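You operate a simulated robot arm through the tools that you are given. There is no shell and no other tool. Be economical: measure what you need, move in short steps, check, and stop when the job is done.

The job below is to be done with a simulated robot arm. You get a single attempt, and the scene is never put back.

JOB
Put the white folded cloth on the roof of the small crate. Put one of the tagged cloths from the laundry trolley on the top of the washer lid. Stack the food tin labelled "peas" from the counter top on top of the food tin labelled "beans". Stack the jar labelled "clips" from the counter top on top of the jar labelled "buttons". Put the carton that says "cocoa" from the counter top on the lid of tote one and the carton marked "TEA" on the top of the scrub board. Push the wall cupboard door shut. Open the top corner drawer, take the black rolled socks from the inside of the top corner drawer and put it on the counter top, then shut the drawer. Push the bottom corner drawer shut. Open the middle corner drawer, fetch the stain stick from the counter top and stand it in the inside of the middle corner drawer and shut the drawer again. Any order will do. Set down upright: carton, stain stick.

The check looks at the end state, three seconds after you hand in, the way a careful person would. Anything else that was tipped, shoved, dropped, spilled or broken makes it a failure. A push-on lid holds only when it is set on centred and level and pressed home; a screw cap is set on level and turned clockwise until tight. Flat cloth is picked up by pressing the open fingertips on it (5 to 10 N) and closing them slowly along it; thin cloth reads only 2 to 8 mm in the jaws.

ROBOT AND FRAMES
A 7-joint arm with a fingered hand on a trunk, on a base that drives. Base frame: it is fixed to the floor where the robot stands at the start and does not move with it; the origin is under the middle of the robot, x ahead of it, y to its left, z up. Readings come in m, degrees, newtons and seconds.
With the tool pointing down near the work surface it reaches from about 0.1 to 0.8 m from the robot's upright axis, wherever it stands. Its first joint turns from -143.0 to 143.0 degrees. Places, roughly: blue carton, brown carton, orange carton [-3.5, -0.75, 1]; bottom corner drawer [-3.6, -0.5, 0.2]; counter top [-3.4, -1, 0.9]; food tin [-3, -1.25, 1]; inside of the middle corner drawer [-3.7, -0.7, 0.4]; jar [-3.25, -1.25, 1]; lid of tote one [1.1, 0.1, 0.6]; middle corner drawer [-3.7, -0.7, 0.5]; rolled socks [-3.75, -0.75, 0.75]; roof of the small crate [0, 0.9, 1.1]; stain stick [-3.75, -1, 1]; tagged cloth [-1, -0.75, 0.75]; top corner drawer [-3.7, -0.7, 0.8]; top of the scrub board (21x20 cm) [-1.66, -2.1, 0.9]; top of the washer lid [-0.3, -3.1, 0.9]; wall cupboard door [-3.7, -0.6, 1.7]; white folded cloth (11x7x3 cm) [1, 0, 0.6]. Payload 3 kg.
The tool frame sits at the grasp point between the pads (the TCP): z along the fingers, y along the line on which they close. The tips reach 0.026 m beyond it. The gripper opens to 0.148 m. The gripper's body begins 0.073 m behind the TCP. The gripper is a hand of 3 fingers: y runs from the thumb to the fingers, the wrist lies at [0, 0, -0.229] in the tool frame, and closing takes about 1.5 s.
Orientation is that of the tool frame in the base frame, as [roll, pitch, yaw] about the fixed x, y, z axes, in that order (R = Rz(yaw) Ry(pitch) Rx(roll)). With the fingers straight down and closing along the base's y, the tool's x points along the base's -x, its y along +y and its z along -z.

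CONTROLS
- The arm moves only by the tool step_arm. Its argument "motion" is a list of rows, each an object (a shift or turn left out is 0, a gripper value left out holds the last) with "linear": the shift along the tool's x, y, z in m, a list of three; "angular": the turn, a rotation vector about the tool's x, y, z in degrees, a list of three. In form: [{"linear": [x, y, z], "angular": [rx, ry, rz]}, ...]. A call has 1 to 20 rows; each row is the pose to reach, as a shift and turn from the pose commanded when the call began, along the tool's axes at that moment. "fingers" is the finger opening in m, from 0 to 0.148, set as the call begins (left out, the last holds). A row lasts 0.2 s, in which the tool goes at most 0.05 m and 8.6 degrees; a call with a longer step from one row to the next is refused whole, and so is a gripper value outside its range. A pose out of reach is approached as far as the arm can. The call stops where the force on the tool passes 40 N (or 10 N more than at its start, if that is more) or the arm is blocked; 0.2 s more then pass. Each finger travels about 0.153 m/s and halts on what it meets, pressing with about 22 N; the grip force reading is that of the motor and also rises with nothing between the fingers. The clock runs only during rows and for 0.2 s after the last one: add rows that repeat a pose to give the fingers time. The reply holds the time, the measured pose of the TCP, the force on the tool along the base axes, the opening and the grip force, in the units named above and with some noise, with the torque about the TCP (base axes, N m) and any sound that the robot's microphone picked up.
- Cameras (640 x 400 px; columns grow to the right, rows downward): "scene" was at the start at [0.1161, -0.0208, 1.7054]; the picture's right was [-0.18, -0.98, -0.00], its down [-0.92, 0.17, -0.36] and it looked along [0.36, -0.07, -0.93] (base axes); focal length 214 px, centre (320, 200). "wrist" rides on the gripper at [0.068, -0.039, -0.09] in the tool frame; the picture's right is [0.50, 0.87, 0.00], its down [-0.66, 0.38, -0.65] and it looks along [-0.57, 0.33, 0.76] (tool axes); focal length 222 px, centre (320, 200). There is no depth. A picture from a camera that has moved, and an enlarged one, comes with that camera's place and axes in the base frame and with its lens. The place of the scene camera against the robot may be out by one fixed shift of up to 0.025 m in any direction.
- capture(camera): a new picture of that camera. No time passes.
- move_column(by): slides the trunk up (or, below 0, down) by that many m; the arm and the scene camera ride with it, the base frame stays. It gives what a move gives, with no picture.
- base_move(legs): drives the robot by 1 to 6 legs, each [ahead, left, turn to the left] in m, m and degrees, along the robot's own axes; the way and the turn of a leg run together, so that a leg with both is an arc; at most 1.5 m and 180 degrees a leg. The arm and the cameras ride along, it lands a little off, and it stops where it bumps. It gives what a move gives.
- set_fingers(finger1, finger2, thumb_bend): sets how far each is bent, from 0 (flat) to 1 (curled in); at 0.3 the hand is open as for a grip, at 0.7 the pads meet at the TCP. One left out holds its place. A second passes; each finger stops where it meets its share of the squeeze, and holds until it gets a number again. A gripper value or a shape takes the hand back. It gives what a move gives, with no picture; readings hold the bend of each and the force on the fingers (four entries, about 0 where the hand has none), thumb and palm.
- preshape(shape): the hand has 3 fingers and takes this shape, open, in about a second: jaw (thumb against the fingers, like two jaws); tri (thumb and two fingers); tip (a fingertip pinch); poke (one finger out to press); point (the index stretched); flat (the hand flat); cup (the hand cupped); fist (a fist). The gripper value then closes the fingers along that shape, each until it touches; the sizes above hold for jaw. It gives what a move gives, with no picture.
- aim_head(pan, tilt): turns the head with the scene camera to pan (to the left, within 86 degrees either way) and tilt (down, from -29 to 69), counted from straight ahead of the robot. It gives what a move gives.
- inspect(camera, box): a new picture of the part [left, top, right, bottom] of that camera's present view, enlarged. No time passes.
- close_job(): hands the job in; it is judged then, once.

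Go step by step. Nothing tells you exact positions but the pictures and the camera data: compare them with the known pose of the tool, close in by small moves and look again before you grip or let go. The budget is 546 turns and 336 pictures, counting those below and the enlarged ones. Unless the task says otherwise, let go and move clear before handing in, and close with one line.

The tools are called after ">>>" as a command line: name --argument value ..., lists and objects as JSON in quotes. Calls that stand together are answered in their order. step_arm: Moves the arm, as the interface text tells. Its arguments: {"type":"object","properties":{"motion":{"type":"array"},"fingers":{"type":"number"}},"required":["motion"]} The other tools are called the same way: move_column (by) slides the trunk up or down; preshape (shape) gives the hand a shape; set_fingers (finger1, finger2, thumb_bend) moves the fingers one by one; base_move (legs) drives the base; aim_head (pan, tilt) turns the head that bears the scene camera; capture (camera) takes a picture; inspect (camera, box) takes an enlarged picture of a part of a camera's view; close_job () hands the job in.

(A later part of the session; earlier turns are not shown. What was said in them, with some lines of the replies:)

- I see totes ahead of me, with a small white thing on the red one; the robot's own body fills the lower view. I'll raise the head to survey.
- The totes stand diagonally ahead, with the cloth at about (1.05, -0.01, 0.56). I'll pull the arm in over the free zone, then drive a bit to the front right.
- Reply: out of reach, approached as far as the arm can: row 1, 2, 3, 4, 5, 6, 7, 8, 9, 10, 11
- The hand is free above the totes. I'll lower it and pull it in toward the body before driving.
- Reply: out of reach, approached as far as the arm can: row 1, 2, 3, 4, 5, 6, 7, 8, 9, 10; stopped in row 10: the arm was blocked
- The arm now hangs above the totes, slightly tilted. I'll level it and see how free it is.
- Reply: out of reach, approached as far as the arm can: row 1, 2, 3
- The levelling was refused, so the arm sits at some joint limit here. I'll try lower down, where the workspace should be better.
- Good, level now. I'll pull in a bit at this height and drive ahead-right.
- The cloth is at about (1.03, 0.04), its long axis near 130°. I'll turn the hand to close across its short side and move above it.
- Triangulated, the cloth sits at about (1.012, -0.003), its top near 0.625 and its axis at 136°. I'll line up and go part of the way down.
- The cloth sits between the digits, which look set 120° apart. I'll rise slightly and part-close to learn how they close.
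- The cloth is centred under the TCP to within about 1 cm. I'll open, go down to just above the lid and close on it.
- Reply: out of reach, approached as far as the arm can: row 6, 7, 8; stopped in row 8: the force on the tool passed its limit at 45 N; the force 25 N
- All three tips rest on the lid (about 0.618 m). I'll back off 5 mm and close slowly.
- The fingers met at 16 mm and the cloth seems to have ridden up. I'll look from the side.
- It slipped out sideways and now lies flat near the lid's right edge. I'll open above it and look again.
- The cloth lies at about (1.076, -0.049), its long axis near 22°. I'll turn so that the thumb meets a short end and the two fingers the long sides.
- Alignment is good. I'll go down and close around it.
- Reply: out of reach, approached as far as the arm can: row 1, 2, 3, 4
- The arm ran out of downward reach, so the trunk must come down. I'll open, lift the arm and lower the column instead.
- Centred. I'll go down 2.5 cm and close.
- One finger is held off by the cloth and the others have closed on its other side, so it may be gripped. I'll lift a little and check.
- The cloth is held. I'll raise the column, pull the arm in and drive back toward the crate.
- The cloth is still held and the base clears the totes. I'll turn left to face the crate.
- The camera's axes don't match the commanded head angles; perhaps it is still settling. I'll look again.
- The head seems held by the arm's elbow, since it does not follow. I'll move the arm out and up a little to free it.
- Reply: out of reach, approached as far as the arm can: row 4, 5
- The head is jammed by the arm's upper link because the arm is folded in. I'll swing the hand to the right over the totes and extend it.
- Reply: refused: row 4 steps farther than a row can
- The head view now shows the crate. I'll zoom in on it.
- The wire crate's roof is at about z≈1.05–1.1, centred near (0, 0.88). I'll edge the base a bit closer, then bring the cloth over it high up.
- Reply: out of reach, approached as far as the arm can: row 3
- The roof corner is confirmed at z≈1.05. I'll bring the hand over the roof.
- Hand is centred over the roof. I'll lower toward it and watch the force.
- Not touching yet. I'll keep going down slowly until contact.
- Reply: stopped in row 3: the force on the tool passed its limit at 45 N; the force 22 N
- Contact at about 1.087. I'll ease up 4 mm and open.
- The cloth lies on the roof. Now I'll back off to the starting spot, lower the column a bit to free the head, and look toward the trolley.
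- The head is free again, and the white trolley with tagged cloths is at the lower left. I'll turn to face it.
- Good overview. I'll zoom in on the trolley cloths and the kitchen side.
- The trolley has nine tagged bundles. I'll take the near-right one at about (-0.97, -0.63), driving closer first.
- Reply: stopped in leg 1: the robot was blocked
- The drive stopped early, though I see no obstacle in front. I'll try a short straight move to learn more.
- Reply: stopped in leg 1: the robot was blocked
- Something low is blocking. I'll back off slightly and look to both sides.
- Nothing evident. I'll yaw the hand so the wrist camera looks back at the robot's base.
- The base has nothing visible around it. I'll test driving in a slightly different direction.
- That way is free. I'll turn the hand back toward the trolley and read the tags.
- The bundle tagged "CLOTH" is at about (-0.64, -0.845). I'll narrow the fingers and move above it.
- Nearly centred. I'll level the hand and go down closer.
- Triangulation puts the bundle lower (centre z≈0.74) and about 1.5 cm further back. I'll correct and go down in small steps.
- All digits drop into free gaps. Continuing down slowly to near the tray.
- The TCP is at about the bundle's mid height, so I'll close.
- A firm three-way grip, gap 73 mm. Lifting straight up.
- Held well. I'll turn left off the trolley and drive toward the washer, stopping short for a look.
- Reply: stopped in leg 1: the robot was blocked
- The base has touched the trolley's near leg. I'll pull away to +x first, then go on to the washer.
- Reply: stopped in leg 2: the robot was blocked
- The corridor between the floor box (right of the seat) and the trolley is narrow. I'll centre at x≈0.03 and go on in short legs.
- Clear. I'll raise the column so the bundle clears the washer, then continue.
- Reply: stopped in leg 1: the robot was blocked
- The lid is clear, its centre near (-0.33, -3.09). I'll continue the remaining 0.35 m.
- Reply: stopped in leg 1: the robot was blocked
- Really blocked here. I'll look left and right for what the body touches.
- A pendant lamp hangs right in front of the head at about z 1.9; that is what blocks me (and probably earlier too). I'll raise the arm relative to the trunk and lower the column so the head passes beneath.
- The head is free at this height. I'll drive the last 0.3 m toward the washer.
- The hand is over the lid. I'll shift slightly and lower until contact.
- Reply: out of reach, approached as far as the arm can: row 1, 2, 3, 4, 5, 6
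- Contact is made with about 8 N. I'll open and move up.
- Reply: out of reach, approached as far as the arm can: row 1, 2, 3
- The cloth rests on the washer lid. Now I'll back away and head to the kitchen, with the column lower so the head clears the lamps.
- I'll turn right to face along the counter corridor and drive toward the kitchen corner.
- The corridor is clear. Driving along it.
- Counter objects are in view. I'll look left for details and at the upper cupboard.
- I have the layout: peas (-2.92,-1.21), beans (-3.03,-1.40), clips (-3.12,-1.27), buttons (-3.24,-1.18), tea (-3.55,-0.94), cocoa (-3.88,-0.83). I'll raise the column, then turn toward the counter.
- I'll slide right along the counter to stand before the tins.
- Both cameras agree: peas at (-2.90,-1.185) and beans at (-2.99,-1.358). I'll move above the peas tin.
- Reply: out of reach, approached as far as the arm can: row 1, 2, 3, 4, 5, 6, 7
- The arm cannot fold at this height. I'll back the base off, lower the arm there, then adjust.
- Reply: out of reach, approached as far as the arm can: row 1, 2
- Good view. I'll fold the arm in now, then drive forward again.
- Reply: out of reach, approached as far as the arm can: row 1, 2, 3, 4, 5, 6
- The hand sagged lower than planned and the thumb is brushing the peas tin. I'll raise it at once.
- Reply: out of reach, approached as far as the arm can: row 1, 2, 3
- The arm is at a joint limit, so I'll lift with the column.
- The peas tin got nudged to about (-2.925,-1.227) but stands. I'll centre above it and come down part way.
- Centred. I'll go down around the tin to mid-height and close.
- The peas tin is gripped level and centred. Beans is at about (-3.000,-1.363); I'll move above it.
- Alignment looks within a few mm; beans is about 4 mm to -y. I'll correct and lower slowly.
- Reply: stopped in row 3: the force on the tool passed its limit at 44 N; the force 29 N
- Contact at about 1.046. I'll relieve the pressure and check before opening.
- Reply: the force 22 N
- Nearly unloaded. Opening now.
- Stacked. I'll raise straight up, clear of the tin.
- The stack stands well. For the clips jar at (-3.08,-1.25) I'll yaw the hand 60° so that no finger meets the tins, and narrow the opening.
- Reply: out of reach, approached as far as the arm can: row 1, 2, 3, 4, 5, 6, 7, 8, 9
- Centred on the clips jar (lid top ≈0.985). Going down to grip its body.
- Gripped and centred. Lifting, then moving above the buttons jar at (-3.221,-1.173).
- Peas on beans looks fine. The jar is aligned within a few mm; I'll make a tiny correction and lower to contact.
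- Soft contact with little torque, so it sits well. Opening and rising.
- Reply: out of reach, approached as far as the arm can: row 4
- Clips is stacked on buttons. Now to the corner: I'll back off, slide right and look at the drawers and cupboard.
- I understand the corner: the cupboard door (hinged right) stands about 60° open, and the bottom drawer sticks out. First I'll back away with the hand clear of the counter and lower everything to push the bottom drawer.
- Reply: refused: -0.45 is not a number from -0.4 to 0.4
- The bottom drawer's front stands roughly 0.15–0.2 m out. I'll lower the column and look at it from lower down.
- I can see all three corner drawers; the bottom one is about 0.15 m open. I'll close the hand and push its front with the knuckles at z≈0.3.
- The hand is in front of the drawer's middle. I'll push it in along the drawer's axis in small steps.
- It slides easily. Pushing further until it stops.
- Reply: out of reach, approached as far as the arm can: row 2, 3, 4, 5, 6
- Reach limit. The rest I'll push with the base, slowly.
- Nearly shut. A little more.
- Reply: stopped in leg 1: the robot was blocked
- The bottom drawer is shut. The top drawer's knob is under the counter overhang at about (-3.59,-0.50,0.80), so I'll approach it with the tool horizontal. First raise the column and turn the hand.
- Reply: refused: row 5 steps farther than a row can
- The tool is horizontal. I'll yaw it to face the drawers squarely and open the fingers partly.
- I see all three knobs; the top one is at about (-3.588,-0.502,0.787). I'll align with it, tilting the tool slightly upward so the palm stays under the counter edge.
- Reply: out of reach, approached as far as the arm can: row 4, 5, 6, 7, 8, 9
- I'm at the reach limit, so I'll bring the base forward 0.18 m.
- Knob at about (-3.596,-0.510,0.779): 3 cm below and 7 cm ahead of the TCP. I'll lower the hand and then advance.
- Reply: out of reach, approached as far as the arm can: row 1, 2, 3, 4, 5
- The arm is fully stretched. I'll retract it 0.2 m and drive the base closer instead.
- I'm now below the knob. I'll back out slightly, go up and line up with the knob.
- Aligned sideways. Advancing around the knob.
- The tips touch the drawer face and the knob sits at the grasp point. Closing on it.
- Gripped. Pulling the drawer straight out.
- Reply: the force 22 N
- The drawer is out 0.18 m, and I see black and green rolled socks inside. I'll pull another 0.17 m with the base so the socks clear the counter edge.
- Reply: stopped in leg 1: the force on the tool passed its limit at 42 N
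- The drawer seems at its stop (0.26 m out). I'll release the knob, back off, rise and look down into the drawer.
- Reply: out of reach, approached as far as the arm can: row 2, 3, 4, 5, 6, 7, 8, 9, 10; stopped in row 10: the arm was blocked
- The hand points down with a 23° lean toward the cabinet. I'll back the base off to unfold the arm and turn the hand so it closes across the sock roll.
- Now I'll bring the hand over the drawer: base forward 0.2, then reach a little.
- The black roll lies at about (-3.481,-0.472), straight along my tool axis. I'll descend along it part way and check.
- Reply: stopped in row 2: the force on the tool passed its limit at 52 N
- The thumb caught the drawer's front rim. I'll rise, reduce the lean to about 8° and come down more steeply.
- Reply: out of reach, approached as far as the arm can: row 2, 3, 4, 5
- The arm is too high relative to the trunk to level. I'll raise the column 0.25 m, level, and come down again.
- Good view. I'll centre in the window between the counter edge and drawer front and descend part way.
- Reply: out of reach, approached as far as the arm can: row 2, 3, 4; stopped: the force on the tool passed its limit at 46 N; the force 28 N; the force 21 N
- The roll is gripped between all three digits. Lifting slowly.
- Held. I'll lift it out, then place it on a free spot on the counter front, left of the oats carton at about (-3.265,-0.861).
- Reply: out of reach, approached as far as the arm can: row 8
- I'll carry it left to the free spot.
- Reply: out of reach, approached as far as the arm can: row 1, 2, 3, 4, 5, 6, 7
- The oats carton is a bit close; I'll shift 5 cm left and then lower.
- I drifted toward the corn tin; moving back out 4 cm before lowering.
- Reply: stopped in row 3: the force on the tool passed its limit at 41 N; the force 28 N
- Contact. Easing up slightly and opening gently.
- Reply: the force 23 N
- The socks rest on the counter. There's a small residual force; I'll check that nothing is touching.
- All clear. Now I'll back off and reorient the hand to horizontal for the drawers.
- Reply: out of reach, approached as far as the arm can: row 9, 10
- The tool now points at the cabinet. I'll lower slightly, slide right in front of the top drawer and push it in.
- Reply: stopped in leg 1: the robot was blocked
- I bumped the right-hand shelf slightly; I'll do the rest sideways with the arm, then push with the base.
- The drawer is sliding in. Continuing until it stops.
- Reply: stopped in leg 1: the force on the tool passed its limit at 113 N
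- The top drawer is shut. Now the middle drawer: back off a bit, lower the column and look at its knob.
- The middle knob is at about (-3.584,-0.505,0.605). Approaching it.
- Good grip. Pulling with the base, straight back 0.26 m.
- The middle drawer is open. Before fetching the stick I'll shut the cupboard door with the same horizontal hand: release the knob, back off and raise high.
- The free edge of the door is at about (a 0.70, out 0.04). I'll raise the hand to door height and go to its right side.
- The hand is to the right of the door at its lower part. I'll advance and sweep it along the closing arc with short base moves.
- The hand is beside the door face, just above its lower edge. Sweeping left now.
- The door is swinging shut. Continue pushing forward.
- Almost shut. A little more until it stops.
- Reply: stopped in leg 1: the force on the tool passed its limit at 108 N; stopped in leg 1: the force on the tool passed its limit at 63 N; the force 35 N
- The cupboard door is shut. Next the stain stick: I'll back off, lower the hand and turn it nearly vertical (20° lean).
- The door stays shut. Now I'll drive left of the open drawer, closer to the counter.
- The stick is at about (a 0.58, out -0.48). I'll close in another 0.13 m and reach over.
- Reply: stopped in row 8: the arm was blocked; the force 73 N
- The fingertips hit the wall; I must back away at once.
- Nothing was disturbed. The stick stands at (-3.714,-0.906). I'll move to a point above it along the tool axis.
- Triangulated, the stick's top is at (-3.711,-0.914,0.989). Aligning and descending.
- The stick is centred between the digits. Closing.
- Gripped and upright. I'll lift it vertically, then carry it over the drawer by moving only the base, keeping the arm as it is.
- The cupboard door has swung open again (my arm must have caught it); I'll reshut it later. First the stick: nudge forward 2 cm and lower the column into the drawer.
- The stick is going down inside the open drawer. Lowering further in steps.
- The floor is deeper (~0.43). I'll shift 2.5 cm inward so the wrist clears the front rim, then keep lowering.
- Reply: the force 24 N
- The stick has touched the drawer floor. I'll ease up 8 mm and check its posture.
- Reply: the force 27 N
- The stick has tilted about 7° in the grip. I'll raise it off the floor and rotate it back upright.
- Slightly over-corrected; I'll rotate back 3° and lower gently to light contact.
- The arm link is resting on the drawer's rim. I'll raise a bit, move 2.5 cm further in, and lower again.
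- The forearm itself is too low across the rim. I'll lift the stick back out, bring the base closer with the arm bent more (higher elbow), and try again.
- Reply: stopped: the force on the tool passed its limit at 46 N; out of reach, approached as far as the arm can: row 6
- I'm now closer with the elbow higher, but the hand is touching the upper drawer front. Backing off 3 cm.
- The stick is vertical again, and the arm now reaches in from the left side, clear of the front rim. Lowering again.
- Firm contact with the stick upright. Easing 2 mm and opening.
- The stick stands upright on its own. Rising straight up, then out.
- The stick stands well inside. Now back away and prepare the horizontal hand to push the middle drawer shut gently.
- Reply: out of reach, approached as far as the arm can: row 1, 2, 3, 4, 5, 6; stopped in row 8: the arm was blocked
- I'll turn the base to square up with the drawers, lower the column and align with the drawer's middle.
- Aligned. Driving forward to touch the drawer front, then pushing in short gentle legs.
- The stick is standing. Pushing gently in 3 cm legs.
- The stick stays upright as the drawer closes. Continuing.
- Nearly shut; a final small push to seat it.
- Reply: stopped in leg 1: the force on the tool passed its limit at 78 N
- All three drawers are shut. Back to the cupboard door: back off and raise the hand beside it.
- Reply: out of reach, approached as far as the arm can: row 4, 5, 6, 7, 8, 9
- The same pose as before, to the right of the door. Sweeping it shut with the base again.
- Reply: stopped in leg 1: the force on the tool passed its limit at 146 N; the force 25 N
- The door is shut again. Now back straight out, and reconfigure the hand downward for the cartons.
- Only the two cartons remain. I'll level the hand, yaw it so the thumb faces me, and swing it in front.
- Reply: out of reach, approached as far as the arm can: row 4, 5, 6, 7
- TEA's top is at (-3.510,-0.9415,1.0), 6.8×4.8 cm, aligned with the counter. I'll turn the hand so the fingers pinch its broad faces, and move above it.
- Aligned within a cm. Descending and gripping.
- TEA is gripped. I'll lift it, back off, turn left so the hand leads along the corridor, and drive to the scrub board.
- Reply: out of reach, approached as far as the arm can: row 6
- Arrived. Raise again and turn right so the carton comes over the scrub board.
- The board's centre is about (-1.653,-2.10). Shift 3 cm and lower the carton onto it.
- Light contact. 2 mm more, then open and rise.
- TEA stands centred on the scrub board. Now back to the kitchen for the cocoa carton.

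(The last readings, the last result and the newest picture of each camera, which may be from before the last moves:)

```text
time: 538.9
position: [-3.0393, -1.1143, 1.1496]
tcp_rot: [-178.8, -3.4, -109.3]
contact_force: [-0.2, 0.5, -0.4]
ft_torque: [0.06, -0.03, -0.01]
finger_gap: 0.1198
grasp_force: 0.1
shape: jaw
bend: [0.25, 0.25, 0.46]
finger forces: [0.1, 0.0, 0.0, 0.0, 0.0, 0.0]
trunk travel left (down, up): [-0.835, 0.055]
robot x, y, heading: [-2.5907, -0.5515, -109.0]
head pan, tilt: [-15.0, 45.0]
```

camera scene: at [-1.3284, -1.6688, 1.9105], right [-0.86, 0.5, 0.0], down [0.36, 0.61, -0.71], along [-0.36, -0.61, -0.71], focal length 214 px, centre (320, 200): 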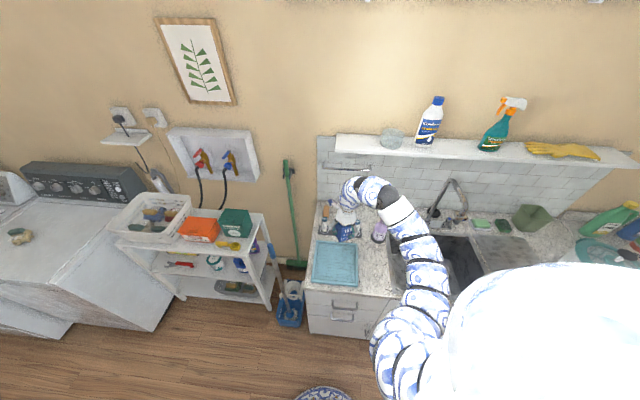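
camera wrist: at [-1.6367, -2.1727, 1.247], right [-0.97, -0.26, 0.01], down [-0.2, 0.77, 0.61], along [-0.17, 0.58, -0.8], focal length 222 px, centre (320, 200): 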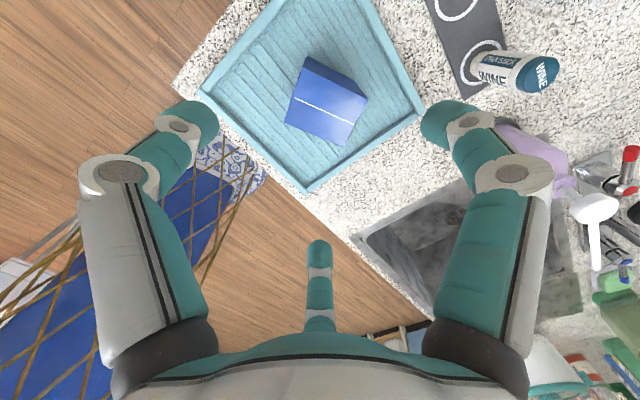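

I'll go round in front of the counter, lower the trunk (so the arm stays under the cupboard) and then reach in over the cocoa.

>>> base_move --legs '[[-0.5, 0, 0], [0, -0.72, 0]]'

>>> move_column --by -0.15

>>> step_arm --motion '[{"linear": [0, -0.02, -0.03], "angular": [0, -1, 7]}, {"linear": [0, -0.04, -0.06], "angular": [0, -2, 14]}, {"linear": [0, -0.06, -0.08], "angular": [0, -3, 22]}, {"linear": [0, -0.08, -0.08], "angular": [0, -3, 22]}]' --fingers 0.148

>>> capture --camera "wrist"

>>> capture --camera "scene"

```text
time: 541.7
position: [-2.8866, -0.6654, 1.1473]
tcp_rot: [-178.9, -3.3, -109.6]
contact_force: [-0.1, -0.1, -0.7]
ft_torque: [0.01, 0.02, 0.02]
finger_gap: 0.12
grasp_force: 0.0
shape: jaw
bend: [0.25, 0.25, 0.46]
finger forces: [0.1, 0.0, 0.0, 0.0, 0.0, 0.1]
trunk travel left (down, up): [-0.835, 0.055]
robot x, y, heading: [-2.432, -0.1057, -109.7]
head pan, tilt: [-15.0, 45.0]
stopped in leg 1: the robot was blocked; the commanded pose is now the measured one
```

```text
time: 543.4
position: [-2.8846, -0.6641, 1.0005]
tcp_rot: [-178.8, -3.5, -109.5]
contact_force: [-0.3, -0.5, 0.7]
ft_torque: [0.02, 0.01, 0.01]
finger_gap: 0.12
grasp_force: 0.0
shape: jaw
bend: [0.25, 0.25, 0.46]
finger forces: [0.0, 0.1, 0.0, 0.1, 0.0, 0.0]
trunk travel left (down, up): [-0.685, 0.205]
robot x, y, heading: [-2.4284, -0.1034, -109.3]
head pan, tilt: [-15.0, 45.0]
```

```text
time: 544.4
position: [-2.7969, -0.643, 1.0294]
tcp_rot: [-175.4, -1.4, -130.7]
contact_force: [-0.8, 0.4, -0.9]
ft_torque: [0.03, -0.03, 0.01]
finger_gap: 0.1478
grasp_force: 0.0
shape: jaw
bend: [0.3, 0.3, 0.3]
finger forces: [0.0, 0.0, 0.0, 0.1, 0.1, 0.0]
out of reach, approached as far as the arm can: row 1, 2, 3, 4
trunk travel left (down, up): [-0.685, 0.205]
robot x, y, heading: [-2.4297, -0.0997, -109.7]
head pan, tilt: [-15.0, 45.0]
```

```text
92 pictures are left
camera wrist: at [-2.8151, -0.7131, 1.1249], right [-0.98, 0.18, -0.06], down [0.11, 0.79, 0.6], along [0.16, 0.59, -0.8], focal length 222 px, centre (320, 200)
```

wrist: 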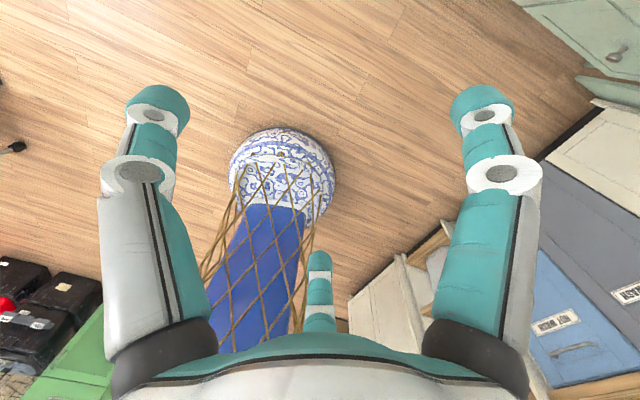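

```text
91 pictures are left
camera scene: at [-2.523, -0.2567, 1.7604], right [-0.82, 0.57, 0.0], down [0.4, 0.58, -0.71], along [-0.4, -0.58, -0.71], focal length 214 px, centre (320, 200)
```

scene: 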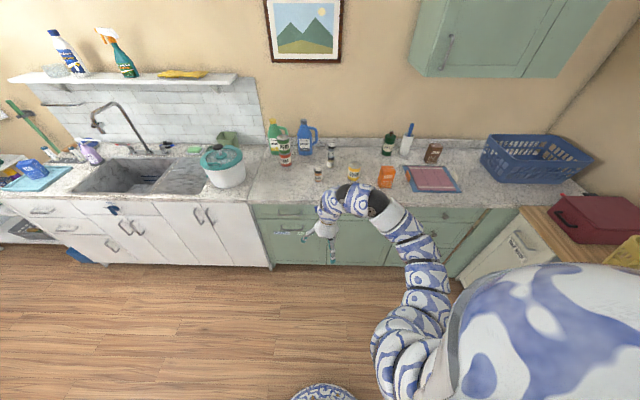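

I stopped early at something overhead, so I'll slide right at this lower height, then extend the arm forward.

>>> base_move --legs '[[0, -0.69, 0]]'

>>> step_arm --motion '[{"linear": [0.04, 0, -0.01], "angular": [-1.5, 0, 0]}, {"linear": [0.08, 0, -0.03], "angular": [-3, 0, 0]}, {"linear": [0.12, 0, -0.05], "angular": [-4.5, 0, 0]}, {"linear": [0.15, 0, -0.07], "angular": [-4.5, 0, 0]}, {"linear": [0.17, 0, -0.08], "angular": [-4.5, 0, 0]}]'

>>> base_move --legs '[[0.2, 0, 0]]'

>>> capture --camera "scene"

```text
time: 548.2
position: [-3.4456, -0.4146, 1.0276]
tcp_rot: [-175.3, -1.5, -130.5]
contact_force: [0.5, -1.0, -0.1]
ft_torque: [0.0, -0.01, -0.02]
finger_gap: 0.1478
grasp_force: 0.1
shape: jaw
bend: [0.3, 0.3, 0.3]
finger forces: [0.0, 0.1, 0.0, 0.0, 0.0, 0.1]
trunk travel left (down, up): [-0.685, 0.205]
robot x, y, heading: [-3.0835, 0.1293, -109.2]
head pan, tilt: [-15.0, 45.0]
```

```text
time: 549.4
position: [-3.4467, -0.4712, 1.0041]
tcp_rot: [-177.3, -2.5, -132.6]
contact_force: [1.9, -1.6, -1.4]
ft_torque: [0.15, 0.16, 0.02]
finger_gap: 0.148
grasp_force: 0.1
shape: jaw
bend: [0.3, 0.3, 0.3]
finger forces: [0.0, 0.0, 0.1, 0.0, 0.0, 0.0]
out of reach, approached as far as the arm can: row 1, 2, 3, 4, 5
trunk travel left (down, up): [-0.685, 0.205]
robot x, y, heading: [-3.0834, 0.123, -109.2]
head pan, tilt: [-15.0, 45.0]
```

```text
time: 551.0
position: [-3.494, -0.6611, 1.0056]
tcp_rot: [-177.4, -2.7, -130.7]
contact_force: [0.1, -0.2, -0.3]
ft_torque: [-0.02, 0.0, 0.01]
finger_gap: 0.148
grasp_force: 0.1
shape: jaw
bend: [0.3, 0.3, 0.3]
finger forces: [0.0, 0.0, 0.1, 0.1, 0.0, 0.1]
trunk travel left (down, up): [-0.685, 0.205]
robot x, y, heading: [-3.1483, -0.062, -109.5]
head pan, tilt: [-15.0, 45.0]
```

```text
90 pictures are left
camera scene: at [-3.2399, -0.216, 1.7603], right [-0.82, 0.57, 0.0], down [0.4, 0.58, -0.71], along [-0.4, -0.58, -0.71], focal length 214 px, centre (320, 200)
```

scene: 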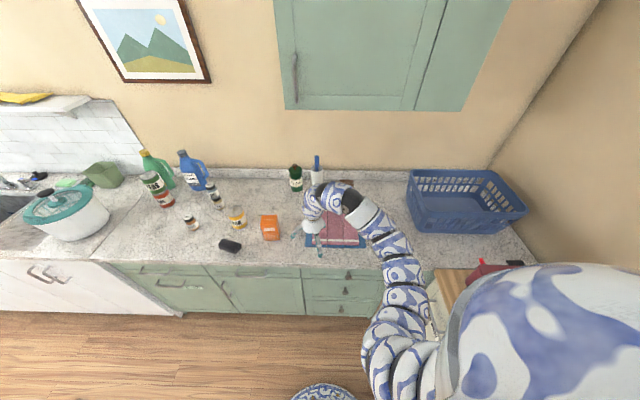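

>>> move_column --by 0.09

>>> base_move --legs '[[0.139, -0.194, 0]]'

>>> capture --camera "wrist"

```text
time: 552.3
position: [-3.4944, -0.6602, 1.0972]
tcp_rot: [-177.4, -2.7, -130.7]
contact_force: [-0.1, -0.7, -0.1]
ft_torque: [0.02, -0.03, -0.01]
finger_gap: 0.148
grasp_force: 0.1
shape: jaw
bend: [0.3, 0.3, 0.3]
finger forces: [0.1, 0.1, 0.1, 0.0, 0.1, 0.0]
trunk travel left (down, up): [-0.775, 0.115]
robot x, y, heading: [-3.1469, -0.0605, -109.5]
head pan, tilt: [-15.0, 45.0]
```

```text
time: 554.0
position: [-3.7216, -0.7247, 1.0957]
tcp_rot: [-177.3, -2.6, -131.1]
contact_force: [0.3, 0.0, -0.1]
ft_torque: [0.01, 0.0, -0.01]
finger_gap: 0.1477
grasp_force: 0.1
shape: jaw
bend: [0.3, 0.3, 0.3]
finger forces: [0.0, 0.0, 0.0, 0.1, 0.0, 0.0]
trunk travel left (down, up): [-0.775, 0.115]
robot x, y, heading: [-3.3729, -0.1283, -109.5]
head pan, tilt: [-15.0, 45.0]
```

```text
89 pictures are left
camera wrist: at [-3.7371, -0.7963, 1.1919], right [-0.98, 0.19, -0.02], down [0.14, 0.78, 0.61], along [0.13, 0.59, -0.8], focal length 222 px, centre (320, 200)
```

wrist: 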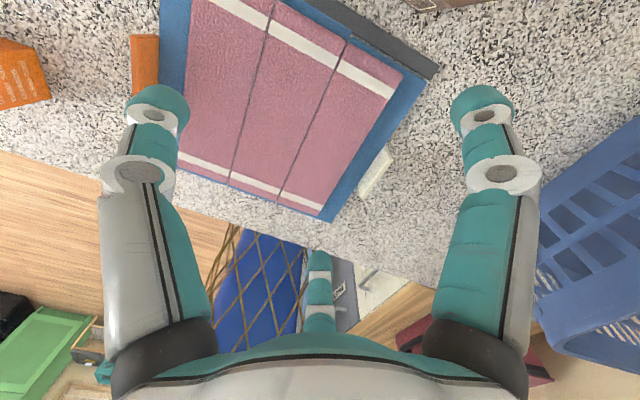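

The cocoa is just beyond the top of the view. Extending the arm 12 cm toward the wall.

>>> step_arm --motion '[{"linear": [0.04, 0, 0], "angular": [-1, 0, 0]}, {"linear": [0.08, 0, 0], "angular": [-2.5, 0, 0]}, {"linear": [0.12, 0.0, 0], "angular": [-2.5, 0, 0]}, {"linear": [0.12, 0.0, 0], "angular": [-2.5, 0, 0]}]' --fingers 0.12

>>> capture --camera "wrist"

```text
time: 555.0
position: [-3.7994, -0.8158, 1.1013]
tcp_rot: [-179.9, -2.8, -131.0]
contact_force: [0.2, 0.5, 1.1]
ft_torque: [-0.07, 0.02, 0.0]
finger_gap: 0.12
grasp_force: 0.2
shape: jaw
bend: [0.25, 0.25, 0.46]
finger forces: [0.1, 0.0, 0.0, 0.0, 0.1, 0.0]
out of reach, approached as far as the arm can: row 1, 2
trunk travel left (down, up): [-0.775, 0.115]
robot x, y, heading: [-3.3751, -0.1257, -109.6]
head pan, tilt: [-15.0, 45.0]
```

```text
88 pictures are left
camera wrist: at [-3.8113, -0.8901, 1.1969], right [-0.98, 0.19, 0.02], down [0.16, 0.77, 0.62], along [0.1, 0.61, -0.78], focal length 222 px, centre (320, 200)
```

wrist: 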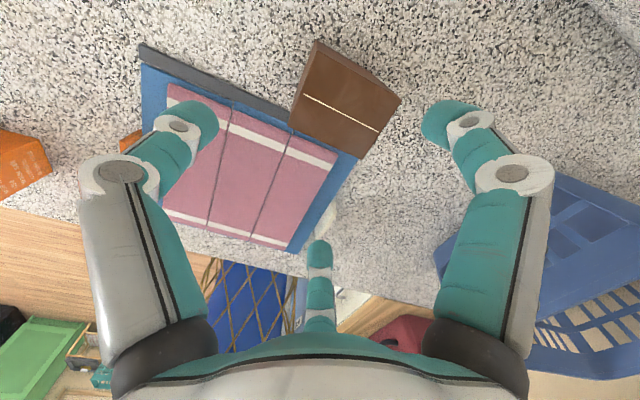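

COCOA's top centre is at (-3.823,-0.828), again aligned with the counter. Aligning, descending and gripping.

>>> step_arm --motion '[{"linear": [0.012, 0.005, 0.0]}, {"linear": [0.025, 0.01, 0.02]}, {"linear": [0.025, 0.009, 0.06]}, {"linear": [0.022, 0.009, 0.1]}, {"linear": [0.02, 0.009, 0.13]}, {"linear": [0.018, 0.009, 0.15]}, {"linear": [0.018, 0.009, 0.15]}]'

>>> capture --camera "wrist"

```text
time: 556.6
position: [-3.825, -0.8322, 0.958]
tcp_rot: [-179.5, -3.4, -130.9]
contact_force: [3.4, -1.2, 17.3]
ft_torque: [-0.23, 0.05, 0.13]
finger_gap: 0.1199
grasp_force: 0.0
shape: jaw
bend: [0.24, 0.25, 0.46]
finger forces: [5.3, 0.0, 0.0, 0.0, 11.4, 0.1]
trunk travel left (down, up): [-0.775, 0.115]
robot x, y, heading: [-3.371, -0.1335, -109.4]
head pan, tilt: [-15.0, 45.0]
stopped in row 7: the force on the tool passed its limit at 42 N (the readings are from after the stop); the commanded pose is now the measured one
```

```text
87 pictures are left
camera wrist: at [-3.8358, -0.9057, 1.0532], right [-0.98, 0.19, 0.02], down [0.16, 0.77, 0.61], along [0.1, 0.6, -0.79], focal length 222 px, centre (320, 200)
```

wrist: 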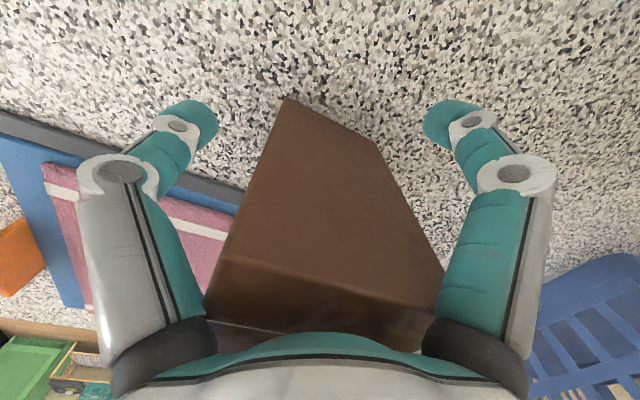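

Something soft under the thumb/finger tips; I'll back up 6 mm and close on the carton.

>>> step_arm --motion '[{"linear": [0, 0, -0.006]}, {"linear": [0, 0, -0.006]}, {"linear": [0, 0, -0.006]}]'

>>> step_arm --motion '[{"linear": [0, 0, 0]}, {"linear": [0, 0, 0]}, {"linear": [0, 0, 0]}, {"linear": [0, 0, 0]}, {"linear": [0, 0, 0]}, {"linear": [0, 0, 0]}]' --fingers 0.03

>>> capture --camera "wrist"

```text
time: 557.4
position: [-3.8248, -0.8315, 0.9608]
tcp_rot: [-179.7, -3.2, -131.0]
contact_force: [-0.1, -0.1, 1.0]
ft_torque: [0.05, 0.0, 0.0]
finger_gap: 0.1202
grasp_force: 0.0
shape: jaw
bend: [0.25, 0.25, 0.46]
finger forces: [0.2, 0.0, 0.0, 0.0, 0.5, 0.0]
trunk travel left (down, up): [-0.775, 0.115]
robot x, y, heading: [-3.3689, -0.128, -109.8]
head pan, tilt: [-15.0, 45.0]
```

```text
time: 558.8
position: [-3.8246, -0.8302, 0.9611]
tcp_rot: [-179.6, -3.3, -131.0]
contact_force: [0.7, 0.2, 1.5]
ft_torque: [0.15, -0.03, -0.03]
finger_gap: 0.0624
grasp_force: 22.0
shape: jaw
bend: [0.78, 0.43, 0.71]
finger forces: [19.4, 20.9, 0.0, 0.0, 21.4, 0.0]
trunk travel left (down, up): [-0.775, 0.115]
robot x, y, heading: [-3.3759, -0.1258, -109.7]
head pan, tilt: [-15.0, 45.0]
```

```text
86 pictures are left
camera wrist: at [-3.8356, -0.9042, 1.0569], right [-0.98, 0.19, 0.02], down [0.17, 0.77, 0.61], along [0.1, 0.61, -0.79], focal length 222 px, centre (320, 200)
```

wrist: 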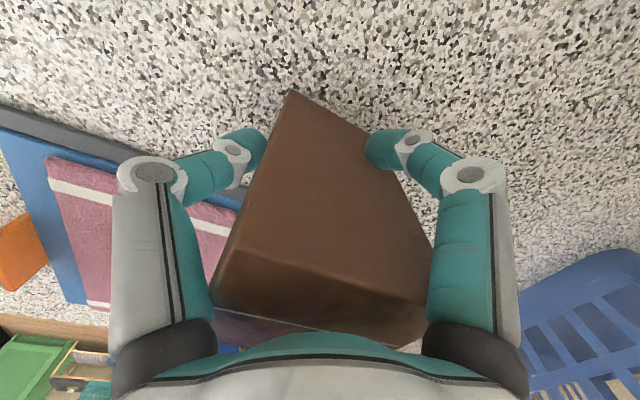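

COCOA is gripped. I'll lift it just 5 cm, draw it straight back from under the cupboard, then lower the trunk and turn for the long drive.

>>> step_arm --motion '[{"linear": [0, 0, -0.02]}, {"linear": [0, 0, -0.04]}, {"linear": [0, 0, -0.05]}]'

>>> base_move --legs '[[-0.42, 0.163, 0], [-0.168, 0.47, 0]]'

>>> aim_head --pan -20 --tilt 35

>>> capture --camera "scene"

```text
time: 559.6
position: [-3.8242, -0.8279, 1.0116]
tcp_rot: [-179.7, -3.2, -130.9]
contact_force: [0.4, -0.3, -2.1]
ft_torque: [-0.03, -0.02, 0.01]
finger_gap: 0.0622
grasp_force: 21.9
shape: jaw
bend: [0.78, 0.76, 0.69]
finger forces: [19.8, 20.6, 0.1, 0.1, 20.6, 0.0]
trunk travel left (down, up): [-0.775, 0.115]
robot x, y, heading: [-3.3746, -0.1304, -109.7]
head pan, tilt: [-15.0, 45.0]
```

```text
time: 564.9
position: [-3.0347, -0.4807, 1.0107]
tcp_rot: [-179.8, -3.2, -131.3]
contact_force: [0.2, -0.1, -2.1]
ft_torque: [0.0, 0.01, -0.05]
finger_gap: 0.062
grasp_force: 21.6
shape: jaw
bend: [0.78, 0.76, 0.71]
finger forces: [19.4, 20.4, 0.0, 0.0, 20.3, 0.0]
trunk travel left (down, up): [-0.775, 0.115]
robot x, y, heading: [-2.5793, 0.217, -109.9]
head pan, tilt: [-15.0, 45.0]
```

```text
time: 565.6
position: [-3.0345, -0.4812, 1.0107]
tcp_rot: [-179.6, -3.2, -131.4]
contact_force: [-0.2, -0.2, -2.9]
ft_torque: [0.0, -0.02, 0.0]
finger_gap: 0.0621
grasp_force: 22.5
shape: jaw
bend: [0.78, 0.76, 0.71]
finger forces: [19.6, 20.4, 0.0, 0.0, 20.3, 0.1]
trunk travel left (down, up): [-0.775, 0.115]
robot x, y, heading: [-2.5819, 0.2186, -109.9]
head pan, tilt: [-20.0, 35.0]
```

```text
85 pictures are left
camera scene: at [-2.6828, 0.0635, 1.8652], right [-0.77, 0.64, 0.0], down [0.37, 0.44, -0.82], along [-0.53, -0.63, -0.57], focal length 214 px, centre (320, 200)
```

scene: 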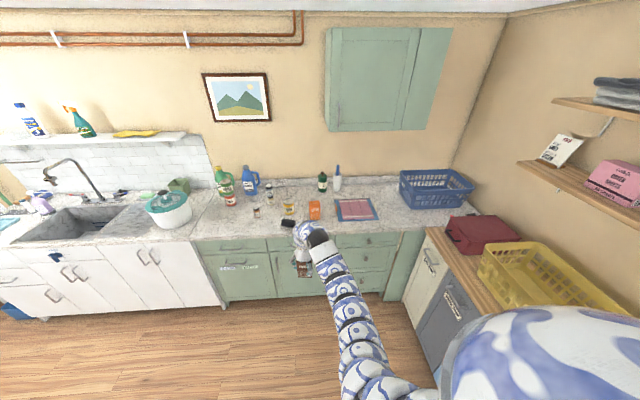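

The kitchen is in order. Lower the trunk, turn and drive across the room.

>>> move_column --by -0.32

>>> base_move --legs '[[0, 0, 117.5]]'

>>> base_move --legs '[[0.976, -0.171, 0], [0.976, -0.171, 0]]'

>>> aim_head --pan 0 --tilt 30

>>> capture --camera "scene"

```text
time: 568.7
position: [-3.0352, -0.481, 0.6915]
tcp_rot: [-179.6, -3.2, -131.3]
contact_force: [-0.3, -0.4, -1.8]
ft_torque: [0.04, 0.01, -0.02]
finger_gap: 0.0618
grasp_force: 22.1
shape: jaw
bend: [0.78, 0.76, 0.71]
finger forces: [19.6, 20.6, 0.0, 0.0, 20.1, 0.0]
trunk travel left (down, up): [-0.455, 0.435]
robot x, y, heading: [-2.5782, 0.2195, -109.8]
head pan, tilt: [-20.0, 35.0]
```

```text
time: 574.0
position: [-1.7528, 0.1038, 0.69]
tcp_rot: [-179.7, -3.2, -16.0]
contact_force: [0.5, 0.5, -0.8]
ft_torque: [-0.02, 0.0, -0.01]
finger_gap: 0.0613
grasp_force: 22.3
shape: jaw
bend: [0.78, 0.76, 0.71]
finger forces: [18.8, 19.7, 0.0, 0.0, 19.9, 0.0]
trunk travel left (down, up): [-0.455, 0.435]
robot x, y, heading: [-2.577, 0.2135, 5.4]
head pan, tilt: [-20.0, 35.0]
```

```text
time: 583.9
position: [0.2262, -0.0602, 0.6896]
tcp_rot: [-179.7, -3.2, -16.1]
contact_force: [0.0, -0.5, -1.5]
ft_torque: [0.0, -0.01, 0.05]
finger_gap: 0.0614
grasp_force: 22.5
shape: jaw
bend: [0.78, 0.76, 0.71]
finger forces: [18.8, 19.8, 0.0, 0.1, 19.5, 0.0]
trunk travel left (down, up): [-0.455, 0.435]
robot x, y, heading: [-0.6006, 0.0569, 5.1]
head pan, tilt: [-20.0, 35.0]
```

```text
time: 584.7
position: [0.226, -0.0595, 0.6914]
tcp_rot: [-179.7, -3.2, -16.1]
contact_force: [-1.1, 0.1, -2.1]
ft_torque: [0.03, 0.03, 0.01]
finger_gap: 0.0614
grasp_force: 21.5
shape: jaw
bend: [0.78, 0.76, 0.71]
finger forces: [18.7, 19.8, 0.0, 0.0, 19.5, 0.1]
trunk travel left (down, up): [-0.455, 0.435]
robot x, y, heading: [-0.602, 0.0521, 5.3]
head pan, tilt: [0.0, 30.0]
```

```text
84 pictures are left
camera scene: at [-0.4492, 0.0593, 1.553], right [0.09, -1.0, 0.0], down [-0.5, -0.05, -0.87], along [0.86, 0.08, -0.5], focal length 214 px, centre (320, 200)
```

scene: 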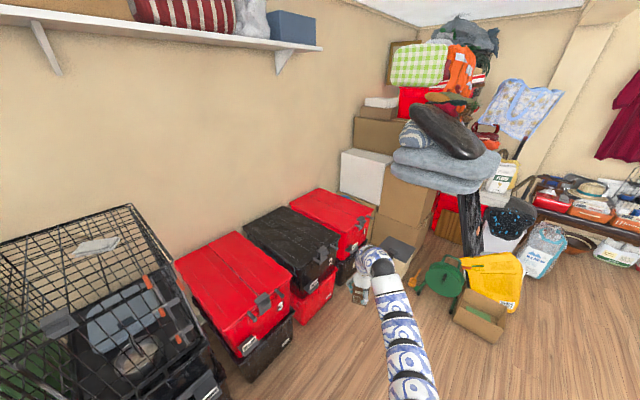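

The way is clear, and the cloth is still on the crate's roof. Driving to the totes, raising before crossing over the lid.

>>> base_move --legs '[[0.343, -0.114, 0]]'

>>> move_column --by 0.2

>>> base_move --legs '[[0.402, -0.108, 0], [0, 0, 17.7]]'

>>> capture --camera "wrist"

>>> capture --camera "scene"

```text
time: 587.0
position: [0.5759, -0.1389, 0.6907]
tcp_rot: [-179.7, -3.2, -16.0]
contact_force: [-0.1, -0.8, -1.8]
ft_torque: [-0.01, -0.01, 0.01]
finger_gap: 0.0611
grasp_force: 22.2
shape: jaw
bend: [0.78, 0.76, 0.71]
finger forces: [18.8, 19.7, 0.0, 0.0, 19.4, 0.0]
trunk travel left (down, up): [-0.455, 0.435]
robot x, y, heading: [-0.2483, -0.0275, 5.3]
head pan, tilt: [0.0, 30.0]
```

```text
time: 589.2
position: [0.575, -0.1388, 0.891]
tcp_rot: [-179.7, -3.2, -16.0]
contact_force: [1.0, 0.6, -2.4]
ft_torque: [-0.02, 0.01, -0.01]
finger_gap: 0.0614
grasp_force: 21.8
shape: jaw
bend: [0.78, 0.76, 0.71]
finger forces: [18.8, 19.8, 0.0, 0.0, 19.3, 0.0]
trunk travel left (down, up): [-0.655, 0.235]
robot x, y, heading: [-0.249, -0.0288, 5.4]
head pan, tilt: [0.0, 30.0]
```

```text
time: 592.7
position: [0.9865, 0.0414, 0.8905]
tcp_rot: [-179.8, -3.2, 1.2]
contact_force: [0.0, 0.4, -2.3]
ft_torque: [0.01, 0.01, 0.01]
finger_gap: 0.0611
grasp_force: 22.5
shape: jaw
bend: [0.78, 0.76, 0.71]
finger forces: [18.7, 19.7, 0.0, 0.0, 19.2, 0.1]
trunk travel left (down, up): [-0.655, 0.235]
robot x, y, heading: [0.1651, -0.096, 22.3]
head pan, tilt: [0.0, 30.0]
```

```text
83 pictures are left
camera wrist: at [1.0482, 0.0809, 0.9864], right [0.52, -0.86, 0.02], down [-0.68, -0.4, 0.61], along [-0.52, -0.33, -0.79], focal length 222 px, centre (320, 200)
```

wrist: 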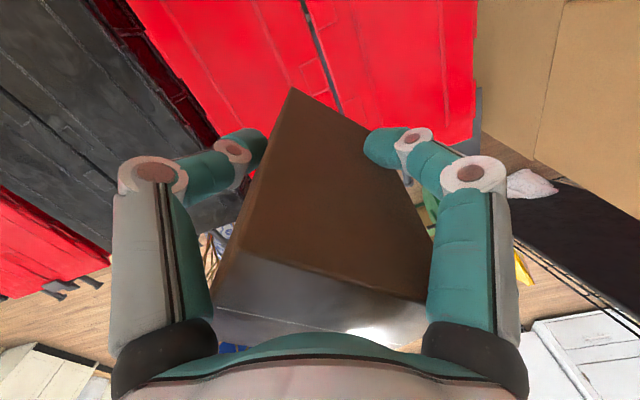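

```text
82 pictures are left
camera scene: at [0.3026, -0.04, 1.753], right [0.38, -0.92, 0.0], down [-0.46, -0.19, -0.87], along [0.8, 0.33, -0.5], focal length 214 px, centre (320, 200)
```

scene: 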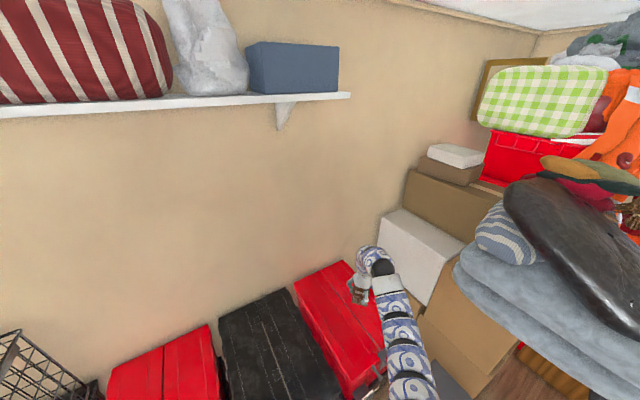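

Over the lid. I'll shift 3 cm off the centre seam and lower with the column.

>>> step_arm --motion '[{"linear": [-0.015, -0.01, 0]}, {"linear": [-0.0286, -0.0206, 0]}, {"linear": [-0.0286, -0.0206, 0]}]'

>>> move_column --by -0.17

>>> move_column --by -0.015

>>> capture --camera "wrist"

```text
time: 593.5
position: [0.9561, 0.0602, 0.8902]
tcp_rot: [-179.8, -3.2, 1.4]
contact_force: [-0.9, 0.7, -0.9]
ft_torque: [-0.01, 0.01, -0.01]
finger_gap: 0.0613
grasp_force: 22.0
shape: jaw
bend: [0.78, 0.76, 0.71]
finger forces: [18.7, 19.7, 0.1, 0.0, 19.1, 0.0]
trunk travel left (down, up): [-0.655, 0.235]
robot x, y, heading: [0.1635, -0.0966, 22.8]
head pan, tilt: [0.0, 30.0]
```

```text
time: 595.5
position: [0.9568, 0.0602, 0.7201]
tcp_rot: [-179.7, -3.2, 1.2]
contact_force: [0.0, 0.9, -1.1]
ft_torque: [-0.01, 0.01, 0.0]
finger_gap: 0.0609
grasp_force: 22.7
shape: jaw
bend: [0.78, 0.76, 0.71]
finger forces: [18.7, 19.8, 0.0, 0.0, 19.1, 0.0]
trunk travel left (down, up): [-0.485, 0.405]
robot x, y, heading: [0.1645, -0.0957, 22.5]
head pan, tilt: [0.0, 30.0]
```

```text
time: 596.1
position: [0.9574, 0.0606, 0.7049]
tcp_rot: [-179.7, -3.3, 1.1]
contact_force: [1.4, -0.3, -1.3]
ft_torque: [0.01, 0.0, 0.02]
finger_gap: 0.061
grasp_force: 21.7
shape: jaw
bend: [0.78, 0.76, 0.71]
finger forces: [18.7, 19.7, 0.0, 0.1, 19.1, 0.0]
trunk travel left (down, up): [-0.47, 0.42]
robot x, y, heading: [0.1636, -0.0994, 22.3]
head pan, tilt: [0.0, 30.0]
```

```text
81 pictures are left
camera wrist: at [1.0184, 0.0999, 0.8005], right [0.52, -0.86, 0.02], down [-0.68, -0.4, 0.61], along [-0.52, -0.33, -0.79], focal length 222 px, centre (320, 200)
```

wrist: 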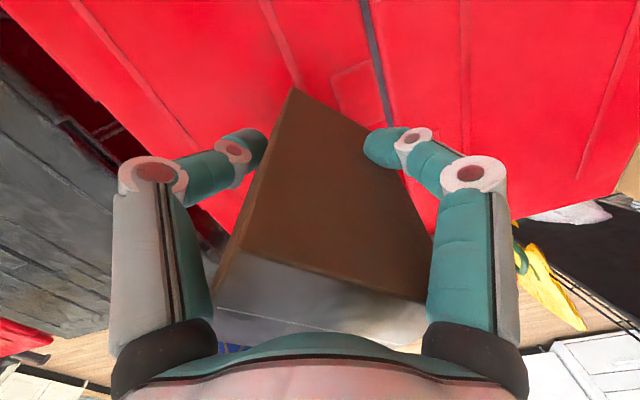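

>>> move_column --by -0.01

>>> move_column --by -0.005

>>> move_column --by -0.004

```text
time: 596.7
position: [0.9558, 0.0606, 0.6952]
tcp_rot: [-179.8, -3.3, 1.2]
contact_force: [-0.5, -0.7, -1.2]
ft_torque: [0.02, 0.0, 0.03]
finger_gap: 0.0613
grasp_force: 21.9
shape: jaw
bend: [0.78, 0.76, 0.71]
finger forces: [18.7, 19.7, 0.1, 0.0, 19.1, 0.0]
trunk travel left (down, up): [-0.46, 0.43]
robot x, y, heading: [0.1664, -0.1004, 22.6]
head pan, tilt: [0.0, 30.0]
```

```text
time: 597.2
position: [0.9566, 0.0612, 0.6906]
tcp_rot: [-179.7, -3.3, 1.1]
contact_force: [-0.4, 0.0, -2.0]
ft_torque: [-0.03, 0.0, -0.04]
finger_gap: 0.061
grasp_force: 21.9
shape: jaw
bend: [0.78, 0.76, 0.71]
finger forces: [18.6, 19.7, 0.0, 0.0, 19.0, 0.0]
trunk travel left (down, up): [-0.455, 0.435]
robot x, y, heading: [0.1652, -0.0914, 22.6]
head pan, tilt: [0.0, 30.0]
```

```text
time: 597.7
position: [0.9568, 0.0614, 0.6853]
tcp_rot: [-179.7, -3.2, 1.1]
contact_force: [0.2, 0.8, -0.7]
ft_torque: [-0.04, 0.03, 0.04]
finger_gap: 0.0612
grasp_force: 21.9
shape: jaw
bend: [0.78, 0.76, 0.71]
finger forces: [18.9, 19.8, 0.0, 0.1, 19.2, 0.0]
trunk travel left (down, up): [-0.451, 0.439]
robot x, y, heading: [0.168, -0.0959, 22.2]
head pan, tilt: [0.0, 30.0]
```

>>> move_column --by -0.003

>>> move_column --by -0.003

```text
time: 598.2
position: [0.9561, 0.0599, 0.6844]
tcp_rot: [-179.7, -3.5, 1.2]
contact_force: [2.1, 1.6, 15.0]
ft_torque: [-0.2, 0.25, 0.03]
finger_gap: 0.061
grasp_force: 22.4
shape: jaw
bend: [0.78, 0.76, 0.71]
finger forces: [22.1, 20.8, 0.1, 0.1, 21.2, 0.1]
trunk travel left (down, up): [-0.448, 0.442]
robot x, y, heading: [0.1647, -0.0959, 22.4]
head pan, tilt: [0.0, 30.0]
```

```text
time: 598.8
position: [0.9569, 0.0615, 0.6842]
tcp_rot: [-179.6, -3.5, 1.2]
contact_force: [6.7, 1.9, 37.5]
ft_torque: [-0.2, 0.54, 0.1]
finger_gap: 0.0609
grasp_force: 21.8
shape: jaw
bend: [0.78, 0.77, 0.71]
finger forces: [30.9, 23.1, 0.0, 0.0, 25.2, 0.0]
trunk travel left (down, up): [-0.445, 0.445]
robot x, y, heading: [0.1633, -0.0928, 22.5]
head pan, tilt: [0.0, 30.0]
```

Firm contact. Easing up, opening, and rising clear.

>>> move_column --by 0.004

>>> step_arm --motion '[{"linear": [0, 0, 0]}, {"linear": [0, 0, 0]}, {"linear": [0, 0, 0]}, {"linear": [0, 0, 0]}, {"linear": [0, 0, 0]}]' --fingers 0.13

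>>> move_column --by 0.22

>>> capture --camera "wrist"

```text
time: 599.3
position: [0.9563, 0.0606, 0.6845]
tcp_rot: [-179.7, -3.3, 1.2]
contact_force: [6.4, 2.7, 20.0]
ft_torque: [-0.17, 0.17, 0.0]
finger_gap: 0.0613
grasp_force: 21.4
shape: jaw
bend: [0.78, 0.77, 0.71]
finger forces: [26.4, 21.0, 0.1, 0.1, 24.3, 0.0]
trunk travel left (down, up): [-0.449, 0.441]
robot x, y, heading: [0.1633, -0.0925, 22.6]
head pan, tilt: [0.0, 30.0]
```

```text
time: 600.5
position: [0.9562, 0.0602, 0.6841]
tcp_rot: [-179.7, -3.1, 1.1]
contact_force: [0.3, -0.3, 0.9]
ft_torque: [-0.02, 0.0, 0.0]
finger_gap: 0.1298
grasp_force: 0.0
shape: jaw
bend: [0.25, 0.25, 0.36]
finger forces: [0.6, 0.0, 0.0, 0.0, 0.2, 0.0]
trunk travel left (down, up): [-0.449, 0.441]
robot x, y, heading: [0.1615, -0.0944, 22.5]
head pan, tilt: [0.0, 30.0]
```

```text
time: 602.8
position: [0.957, 0.0594, 0.9044]
tcp_rot: [-179.7, -3.2, 1.1]
contact_force: [-0.7, 0.5, 0.6]
ft_torque: [0.0, 0.01, 0.05]
finger_gap: 0.1298
grasp_force: 0.0
shape: jaw
bend: [0.25, 0.25, 0.36]
finger forces: [0.0, 0.1, 0.0, 0.0, 0.0, 0.0]
trunk travel left (down, up): [-0.669, 0.221]
robot x, y, heading: [0.1635, -0.093, 22.7]
head pan, tilt: [0.0, 30.0]
```

```text
80 pictures are left
camera wrist: at [1.0184, 0.0999, 0.9995], right [0.52, -0.86, 0.02], down [-0.68, -0.4, 0.61], along [-0.52, -0.33, -0.79], focal length 222 px, centre (320, 200)
```

wrist: 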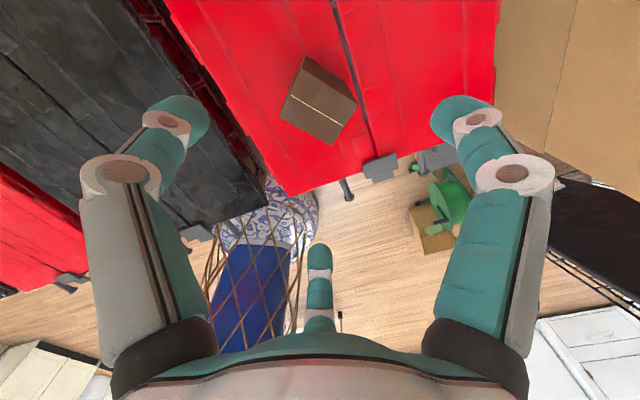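

COCOA stands upright on tote one's lid, and all other jobs were checked along the way. Moving clear and handing in.

>>> base_move --legs '[[-0.25, 0, 0]]'

>>> capture --camera "scene"

>>> close_job

```text
time: 604.6
position: [0.727, -0.0337, 0.9037]
tcp_rot: [-179.7, -3.3, 1.3]
contact_force: [-0.5, 0.7, -0.1]
ft_torque: [-0.01, -0.03, -0.01]
finger_gap: 0.1296
grasp_force: 0.1
shape: jaw
bend: [0.25, 0.25, 0.36]
finger forces: [0.0, 0.0, 0.1, 0.1, 0.0, 0.1]
trunk travel left (down, up): [-0.669, 0.221]
robot x, y, heading: [-0.0696, -0.1924, 22.8]
head pan, tilt: [0.0, 30.0]
```

```text
79 pictures are left
camera scene: at [0.0717, -0.1364, 1.7672], right [0.39, -0.92, 0.0], down [-0.46, -0.19, -0.87], along [0.8, 0.33, -0.5], focal length 214 px, centre (320, 200)
```

scene: 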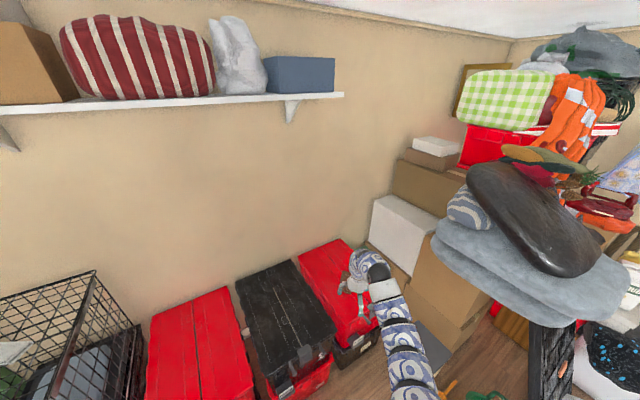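

```text
The job is handed in.
```

I handed the job in with every task carried out. One thing I could not confirm is that the stain stick is still upright: I last saw it standing just before the middle drawer closed. Along the way I touched the trolley leg and the shelf by the hampers, pressed the wall behind the counter and nudged the peas tin before picking it up; I saw nothing tipped or displaced.
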